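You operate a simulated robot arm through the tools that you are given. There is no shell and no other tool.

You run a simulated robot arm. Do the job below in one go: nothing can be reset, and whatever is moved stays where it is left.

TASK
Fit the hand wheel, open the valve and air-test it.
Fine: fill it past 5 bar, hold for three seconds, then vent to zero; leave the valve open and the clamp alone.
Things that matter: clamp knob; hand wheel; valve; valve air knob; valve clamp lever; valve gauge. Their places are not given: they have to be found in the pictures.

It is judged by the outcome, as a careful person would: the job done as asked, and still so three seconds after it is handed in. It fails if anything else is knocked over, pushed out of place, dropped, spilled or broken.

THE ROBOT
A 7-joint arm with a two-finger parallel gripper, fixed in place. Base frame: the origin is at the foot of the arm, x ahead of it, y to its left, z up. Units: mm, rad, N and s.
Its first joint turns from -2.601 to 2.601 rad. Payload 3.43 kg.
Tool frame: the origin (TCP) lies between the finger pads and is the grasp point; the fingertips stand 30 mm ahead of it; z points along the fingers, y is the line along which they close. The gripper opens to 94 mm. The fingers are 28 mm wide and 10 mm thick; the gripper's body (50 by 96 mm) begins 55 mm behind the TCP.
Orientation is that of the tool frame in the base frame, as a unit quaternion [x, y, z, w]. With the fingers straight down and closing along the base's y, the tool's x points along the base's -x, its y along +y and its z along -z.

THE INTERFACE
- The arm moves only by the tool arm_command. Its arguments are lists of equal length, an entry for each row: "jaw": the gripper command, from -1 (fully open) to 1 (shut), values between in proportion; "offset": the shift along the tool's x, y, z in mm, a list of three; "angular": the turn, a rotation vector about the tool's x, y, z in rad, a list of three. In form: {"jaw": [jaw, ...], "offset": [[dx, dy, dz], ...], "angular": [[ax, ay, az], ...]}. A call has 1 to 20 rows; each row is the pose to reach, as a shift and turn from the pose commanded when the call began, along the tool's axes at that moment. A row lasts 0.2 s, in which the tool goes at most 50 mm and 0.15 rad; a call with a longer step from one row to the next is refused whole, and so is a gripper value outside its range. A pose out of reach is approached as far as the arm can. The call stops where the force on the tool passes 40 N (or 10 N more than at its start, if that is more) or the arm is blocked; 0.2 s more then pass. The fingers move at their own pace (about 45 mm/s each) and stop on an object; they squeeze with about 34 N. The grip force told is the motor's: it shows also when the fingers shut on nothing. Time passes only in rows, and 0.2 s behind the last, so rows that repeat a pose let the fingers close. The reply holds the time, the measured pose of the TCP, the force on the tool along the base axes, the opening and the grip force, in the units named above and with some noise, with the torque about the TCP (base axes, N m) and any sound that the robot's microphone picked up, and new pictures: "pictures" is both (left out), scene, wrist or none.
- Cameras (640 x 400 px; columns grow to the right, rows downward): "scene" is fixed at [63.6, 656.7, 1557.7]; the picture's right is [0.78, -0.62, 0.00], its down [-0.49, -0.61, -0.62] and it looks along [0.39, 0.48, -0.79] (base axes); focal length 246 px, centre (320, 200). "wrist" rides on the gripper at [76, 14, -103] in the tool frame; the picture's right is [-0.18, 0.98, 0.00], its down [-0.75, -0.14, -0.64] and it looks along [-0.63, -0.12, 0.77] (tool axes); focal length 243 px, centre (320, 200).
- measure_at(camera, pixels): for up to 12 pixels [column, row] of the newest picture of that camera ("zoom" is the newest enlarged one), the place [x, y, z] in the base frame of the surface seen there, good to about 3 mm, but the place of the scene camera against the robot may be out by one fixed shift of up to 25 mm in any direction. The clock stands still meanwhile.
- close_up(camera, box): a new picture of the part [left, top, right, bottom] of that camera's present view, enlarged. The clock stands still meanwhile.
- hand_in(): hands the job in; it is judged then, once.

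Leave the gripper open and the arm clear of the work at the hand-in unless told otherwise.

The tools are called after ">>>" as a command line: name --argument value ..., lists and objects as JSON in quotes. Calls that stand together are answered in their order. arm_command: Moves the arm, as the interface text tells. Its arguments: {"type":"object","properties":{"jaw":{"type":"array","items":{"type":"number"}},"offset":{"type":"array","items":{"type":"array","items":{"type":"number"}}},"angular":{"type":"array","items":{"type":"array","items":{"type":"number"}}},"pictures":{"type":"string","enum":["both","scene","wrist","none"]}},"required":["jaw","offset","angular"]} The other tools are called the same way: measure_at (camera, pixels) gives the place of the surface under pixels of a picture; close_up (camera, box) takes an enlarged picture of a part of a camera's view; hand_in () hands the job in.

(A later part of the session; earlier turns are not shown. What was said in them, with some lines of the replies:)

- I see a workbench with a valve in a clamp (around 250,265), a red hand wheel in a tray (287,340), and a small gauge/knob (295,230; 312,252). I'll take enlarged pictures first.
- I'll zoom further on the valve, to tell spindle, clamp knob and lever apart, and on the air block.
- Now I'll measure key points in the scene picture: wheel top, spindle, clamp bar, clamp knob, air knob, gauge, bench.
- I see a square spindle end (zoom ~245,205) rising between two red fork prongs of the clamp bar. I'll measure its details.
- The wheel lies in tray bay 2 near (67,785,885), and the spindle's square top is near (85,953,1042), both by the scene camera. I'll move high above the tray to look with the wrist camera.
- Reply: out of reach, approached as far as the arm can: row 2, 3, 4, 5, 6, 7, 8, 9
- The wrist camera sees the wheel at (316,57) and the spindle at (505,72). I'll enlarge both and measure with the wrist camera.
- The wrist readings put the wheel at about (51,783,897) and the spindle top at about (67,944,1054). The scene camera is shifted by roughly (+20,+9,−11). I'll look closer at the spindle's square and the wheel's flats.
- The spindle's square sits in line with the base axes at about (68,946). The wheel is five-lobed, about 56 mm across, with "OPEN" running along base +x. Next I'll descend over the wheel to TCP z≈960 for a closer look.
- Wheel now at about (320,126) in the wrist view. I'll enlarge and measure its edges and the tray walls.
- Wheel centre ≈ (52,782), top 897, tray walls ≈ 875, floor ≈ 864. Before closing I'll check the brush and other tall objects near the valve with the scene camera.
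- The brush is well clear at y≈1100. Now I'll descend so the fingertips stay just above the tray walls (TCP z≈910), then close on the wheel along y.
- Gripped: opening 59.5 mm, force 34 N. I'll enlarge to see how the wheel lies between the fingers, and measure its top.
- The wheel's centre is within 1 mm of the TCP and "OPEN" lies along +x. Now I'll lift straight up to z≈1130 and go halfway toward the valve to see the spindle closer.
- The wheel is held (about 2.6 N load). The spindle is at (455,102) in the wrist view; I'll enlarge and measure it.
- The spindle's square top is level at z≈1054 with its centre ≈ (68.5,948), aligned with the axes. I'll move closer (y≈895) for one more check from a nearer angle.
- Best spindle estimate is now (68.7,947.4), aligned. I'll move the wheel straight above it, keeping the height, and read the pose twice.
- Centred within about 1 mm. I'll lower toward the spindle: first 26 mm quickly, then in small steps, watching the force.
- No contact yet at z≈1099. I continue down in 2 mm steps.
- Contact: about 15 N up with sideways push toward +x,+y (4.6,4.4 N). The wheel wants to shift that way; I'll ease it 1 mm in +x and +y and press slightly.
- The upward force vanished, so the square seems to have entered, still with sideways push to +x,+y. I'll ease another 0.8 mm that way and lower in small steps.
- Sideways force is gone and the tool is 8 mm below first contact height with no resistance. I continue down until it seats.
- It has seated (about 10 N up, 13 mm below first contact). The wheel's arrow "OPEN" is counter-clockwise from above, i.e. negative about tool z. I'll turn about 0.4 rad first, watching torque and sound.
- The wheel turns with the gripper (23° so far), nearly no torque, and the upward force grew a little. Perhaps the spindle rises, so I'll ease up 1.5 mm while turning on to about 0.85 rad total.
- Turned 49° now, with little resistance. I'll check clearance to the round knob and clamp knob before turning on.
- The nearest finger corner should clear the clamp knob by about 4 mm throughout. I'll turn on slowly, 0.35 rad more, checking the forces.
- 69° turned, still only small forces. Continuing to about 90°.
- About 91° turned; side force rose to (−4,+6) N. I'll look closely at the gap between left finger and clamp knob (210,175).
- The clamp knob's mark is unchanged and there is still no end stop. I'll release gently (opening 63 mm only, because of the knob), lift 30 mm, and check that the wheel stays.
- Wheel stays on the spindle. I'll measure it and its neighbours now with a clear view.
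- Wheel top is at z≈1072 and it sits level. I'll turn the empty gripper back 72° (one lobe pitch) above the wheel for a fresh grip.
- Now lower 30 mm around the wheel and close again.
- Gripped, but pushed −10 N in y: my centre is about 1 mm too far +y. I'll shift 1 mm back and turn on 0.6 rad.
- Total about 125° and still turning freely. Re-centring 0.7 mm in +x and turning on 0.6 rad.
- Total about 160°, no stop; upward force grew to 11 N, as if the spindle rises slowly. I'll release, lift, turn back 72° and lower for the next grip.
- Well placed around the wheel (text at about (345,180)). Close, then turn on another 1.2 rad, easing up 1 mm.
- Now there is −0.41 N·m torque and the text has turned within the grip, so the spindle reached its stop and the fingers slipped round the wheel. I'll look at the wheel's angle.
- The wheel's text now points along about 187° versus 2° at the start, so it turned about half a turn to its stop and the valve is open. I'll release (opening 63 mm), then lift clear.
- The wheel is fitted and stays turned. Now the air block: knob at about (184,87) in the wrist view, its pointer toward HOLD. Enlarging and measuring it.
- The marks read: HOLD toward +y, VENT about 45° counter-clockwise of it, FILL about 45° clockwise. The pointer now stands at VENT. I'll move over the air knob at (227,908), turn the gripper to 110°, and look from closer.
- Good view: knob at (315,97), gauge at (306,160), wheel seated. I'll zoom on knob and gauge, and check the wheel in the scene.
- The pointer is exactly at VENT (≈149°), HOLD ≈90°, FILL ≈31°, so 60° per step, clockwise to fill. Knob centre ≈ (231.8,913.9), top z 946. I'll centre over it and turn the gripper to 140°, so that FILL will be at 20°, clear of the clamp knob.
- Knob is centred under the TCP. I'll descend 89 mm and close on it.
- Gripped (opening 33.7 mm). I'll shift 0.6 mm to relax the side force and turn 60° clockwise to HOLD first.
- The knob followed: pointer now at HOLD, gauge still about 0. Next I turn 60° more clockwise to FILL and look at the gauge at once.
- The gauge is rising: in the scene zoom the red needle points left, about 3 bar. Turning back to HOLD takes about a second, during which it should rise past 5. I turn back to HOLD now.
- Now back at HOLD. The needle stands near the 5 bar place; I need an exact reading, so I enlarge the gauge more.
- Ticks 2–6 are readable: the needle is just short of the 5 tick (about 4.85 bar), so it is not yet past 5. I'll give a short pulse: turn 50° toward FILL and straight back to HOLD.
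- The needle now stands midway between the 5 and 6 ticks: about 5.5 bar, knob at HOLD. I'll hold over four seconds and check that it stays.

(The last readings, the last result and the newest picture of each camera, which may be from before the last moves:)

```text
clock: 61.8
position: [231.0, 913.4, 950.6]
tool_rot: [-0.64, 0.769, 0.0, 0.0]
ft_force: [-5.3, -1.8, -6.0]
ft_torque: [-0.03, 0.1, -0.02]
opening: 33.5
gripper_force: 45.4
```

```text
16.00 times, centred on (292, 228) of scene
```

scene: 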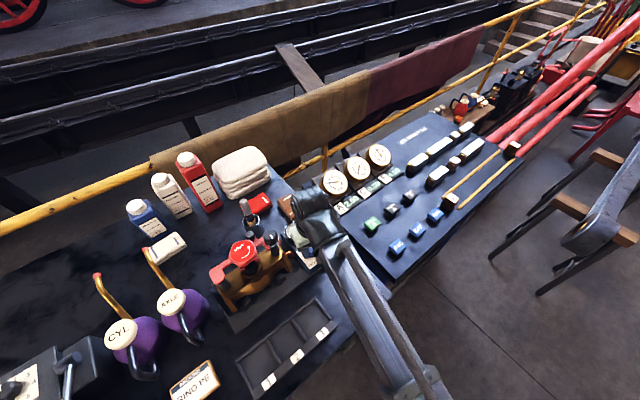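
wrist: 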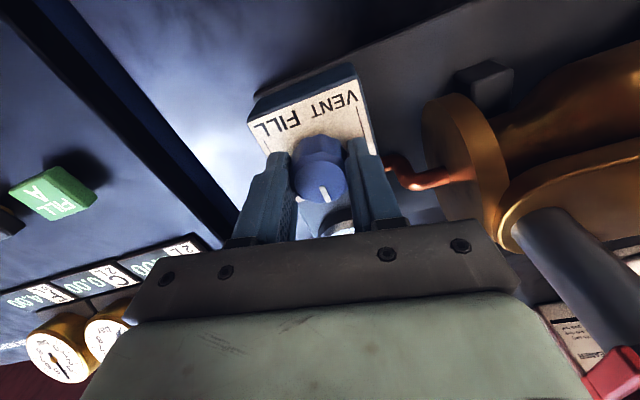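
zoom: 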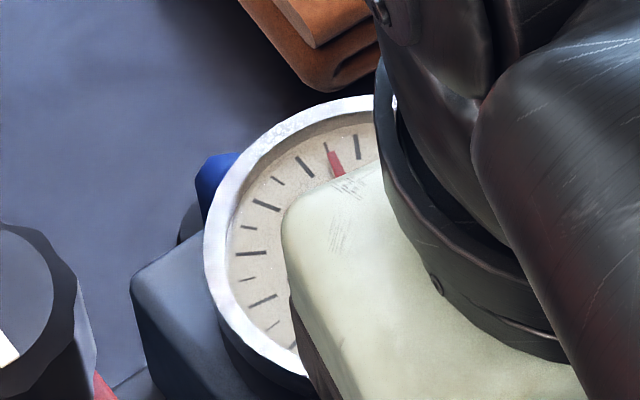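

Held steady at about 5.5 bar for more than four seconds. Now I turn the knob counter-clockwise 60° to VENT and wait for zero.

>>> arm_command --jaw '[1, 1, 1, 1, 1, 1, 1, 1, 1, 1, 1, 1, 1, 1, 1, 1, 1, 1]' --offset '[[0, 0, 0], [0, 0, 0], [0, 0, 0], [0, 0, 0], [0, 0, 0], [0, 0, 0], [0, 0, 0], [0, 0, 0], [0, 0, 0], [0, 0, 0], [0, 0, 0], [0, 0, 0], [0, 0, 0], [0, 0, 0], [0, 0, 0], [0, 0, 0], [0, 0, 0], [0, 0, 0]]' --angular '[[0, 0, -0.14], [0, 0, -0.28], [0, 0, -0.42], [0, 0, -0.56], [0, 0, -0.7], [0, 0, -0.84], [0, 0, -0.96], [0, 0, -1.05], [0, 0, -1.05], [0, 0, -1.05], [0, 0, -1.05], [0, 0, -1.05], [0, 0, -1.05], [0, 0, -1.05], [0, 0, -1.05], [0, 0, -1.05], [0, 0, -1.05], [0, 0, -1.05]]'

>>> close_up --camera "scene" --box '[275, 210, 315, 250]'

>>> close_up --camera "wrist" --box '[190, 120, 400, 260]'

```text
clock: 65.6
position: [230.3, 914.3, 950.1]
tool_rot: [0.939, -0.344, -0.001, 0.001]
ft_force: [-2.9, -1.4, -6.1]
ft_torque: [-0.07, 0.0, -0.56]
opening: 33.7
gripper_force: 44.9
```

scene: 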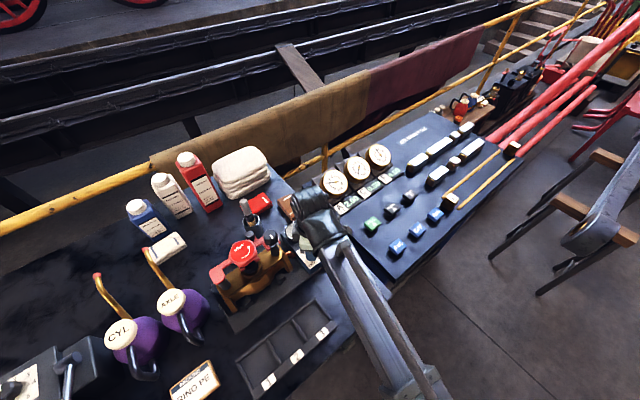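
wrist: 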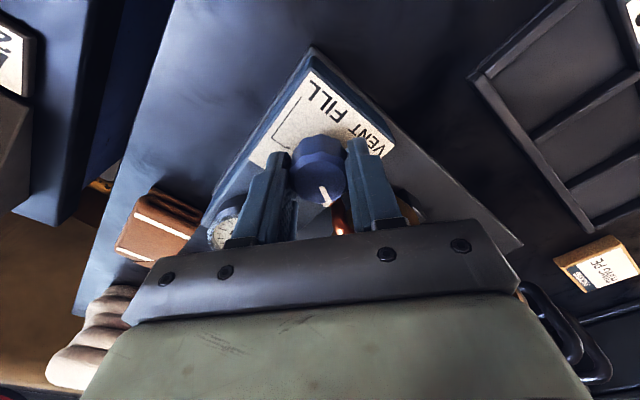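

```text
10.00 times, centred on (295, 230) of scene
```

zoom: 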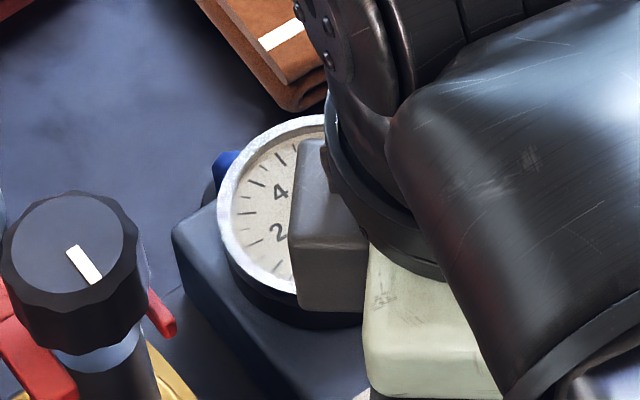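

```text
2.86 times, centred on (295, 190) of wrist
```

zoom: 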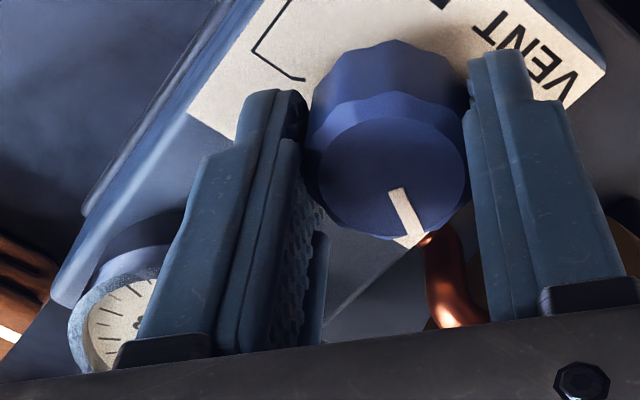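

At VENT stop (−0.56 N·m), the needle is gone from the 2–5 range. I'll ease the torque, open the gripper, lift clear, and read the gauge.

>>> arm_command --jaw '[1, 1, -0.064, -0.064, -0.064, -0.064, -0.064, -0.064, -0.064, -0.064, -0.064, -0.064, -0.064]' --offset '[[0, 0, 0], [0, 0, 0], [0, 0, 0], [0, 0, 0], [0, 0, 0], [0, 0, 0], [0, 0, -15], [0, 0, -35], [0, 0, -60], [0, 0, -85], [0, 0, -110], [0, 0, -130], [0, 0, -130]]' --angular '[[0, 0, 0.02], [0, 0, 0.02], [0, 0, 0.02], [0, 0, 0.02], [0, 0, 0.02], [0, 0, 0.02], [0, 0, 0.02], [0, 0, 0.02], [0, 0, 0.02], [0, 0, 0.02], [0, 0, 0.02], [0, 0, 0.02], [0, 0, 0.02]]'

>>> close_up --camera "wrist" --box '[250, 50, 380, 180]'

>>> close_up --camera "scene" --box '[210, 205, 330, 300]'

```text
clock: 68.4
position: [230.6, 913.5, 1082.8]
tool_rot: [0.935, -0.354, 0.0, 0.0]
ft_force: [-0.4, -0.4, -0.6]
ft_torque: [-0.02, 0.01, 0.01]
opening: 49.9
gripper_force: 0.2
```

scene: 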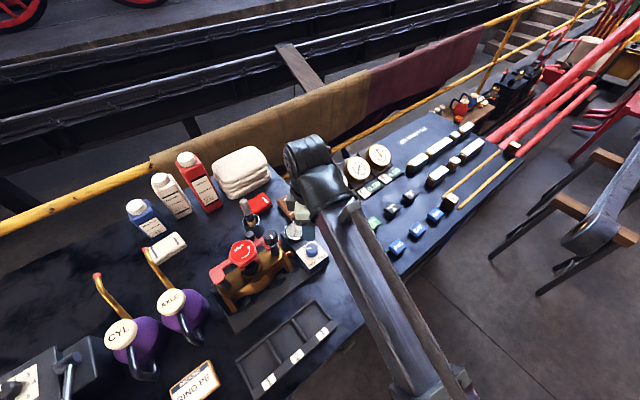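
wrist: 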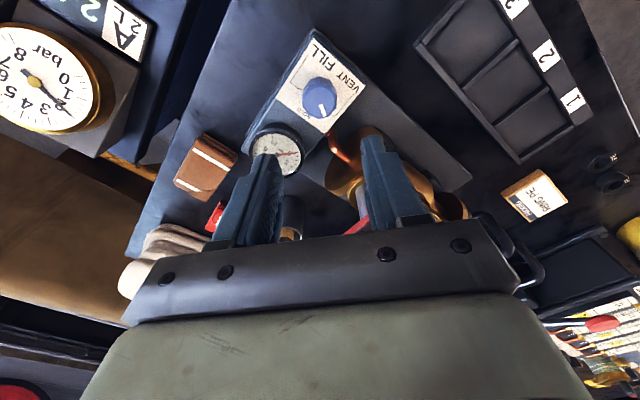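

```text
3.08 times, centred on (315, 115) of wrist
```

zoom: 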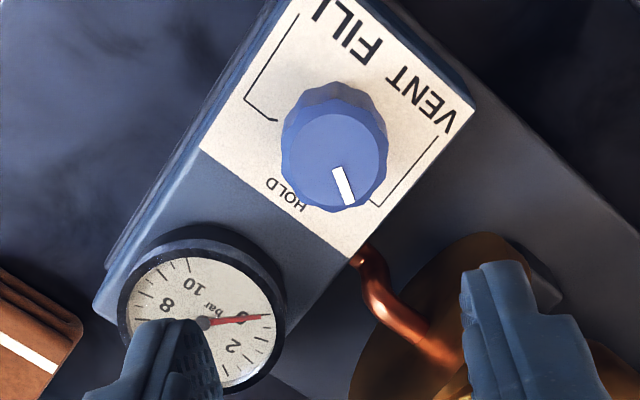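

```text
4.21 times, centred on (270, 252) of scene
```

zoom: 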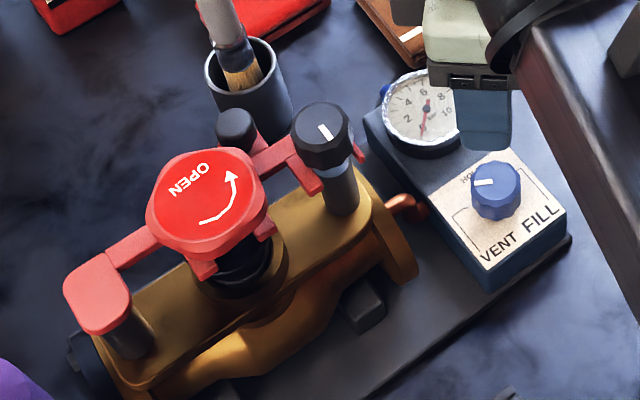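

The needle is at 0, the knob at VENT, the wheel seated with the valve open and the clamp knob's mark unchanged. I'll lift, draw back toward the base and open the gripper.

>>> arm_command --jaw '[-0.064, -0.064, -0.3, -0.6, -1, -1, -1, -1, -1, -1]' --offset '[[0, 0, -25], [0, 0, -50], [15, 17, -70], [35, 40, -85], [55, 62, -100], [75, 85, -105], [99, 112, -110], [99, 112, -110], [99, 112, -110], [99, 112, -110]]' --angular '[[0, 0, 0], [0, 0, 0], [0, 0, 0], [0, 0, 0], [0, 0, 0], [0, 0, 0], [0, 0, 0], [0, 0, 0], [0, 0, 0], [0, 0, 0]]'

>>> close_up --camera "scene" --box '[200, 200, 340, 320]'

>>> close_up --camera "scene" --box '[282, 215, 330, 275]'

```text
clock: 70.6
position: [234.1, 767.8, 1181.3]
tool_rot: [0.935, -0.353, -0.001, -0.006]
ft_force: [-0.2, -0.8, -0.1]
ft_torque: [-0.05, 0.01, 0.0]
opening: 94.2
gripper_force: 0.2
out of reach, approached as far as the arm can: row 7, 8, 9, 10
```

scene: 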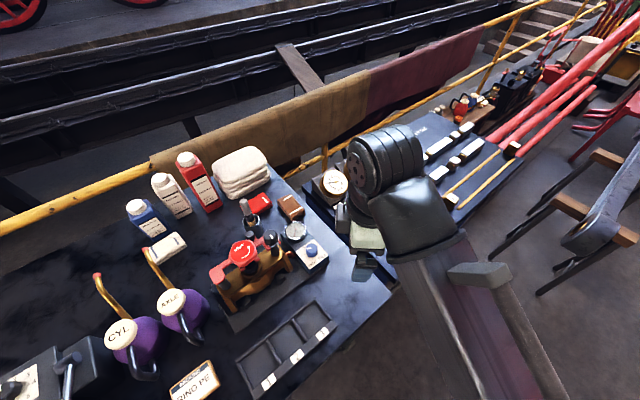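
wrist: 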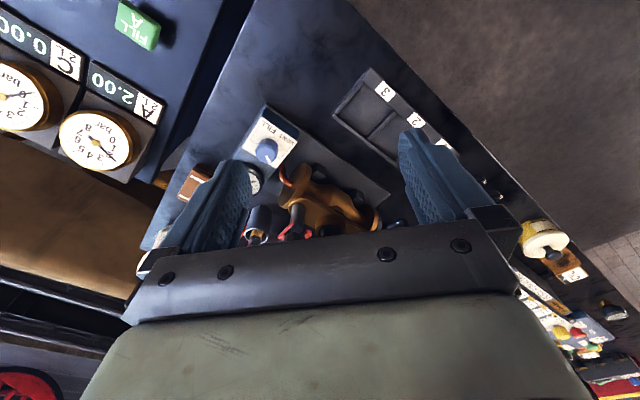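

```text
3.33 times, centred on (270, 260) of scene
```

zoom: 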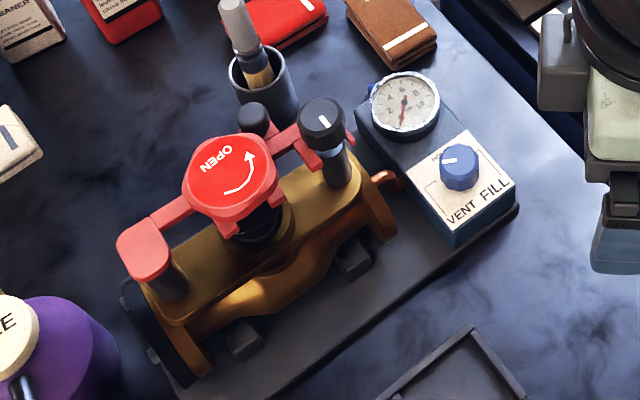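

```text
6.67 times, centred on (306, 245) of scene
```

zoom: 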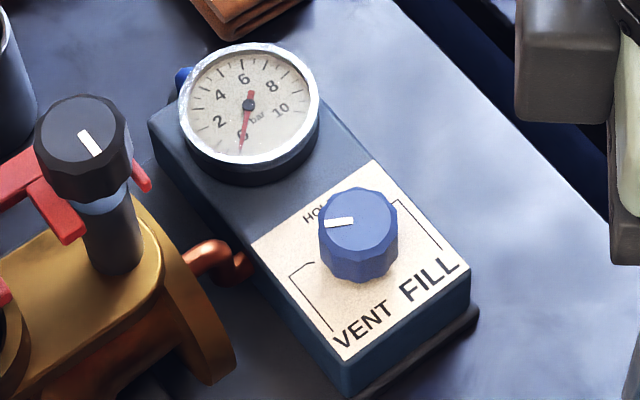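

Everything reads as wanted: gauge at 0, air knob at VENT, wheel fitted and turned half a turn to its stop, clamp knob and lever untouched, gripper open and clear. Handing in.

>>> hand_in

```text
The job is handed in.
```

The job is done and handed in; the result of the judging was not shown.

- **Hand wheel:** I took it from tray bay 2 and seated it on the valve's square spindle.
- **Valve:** I turned the wheel counter-clockwise until it met its stop, roughly half a turn. It is left open.
- **Air test:** The first fill stopped at about 4.85 bar, so I gave a short second burst to reach about 5.5 bar. It held steady on HOLD for more than four seconds. I then vented it, and the gauge reads 0 with the air knob at VENT.
- **Clamp:** I left the clamp alone; the clamp knob's mark looks the same before and after.

At hand-in the gripper was open and the arm drawn back from the work. I saw nothing knocked over or moved out of place.
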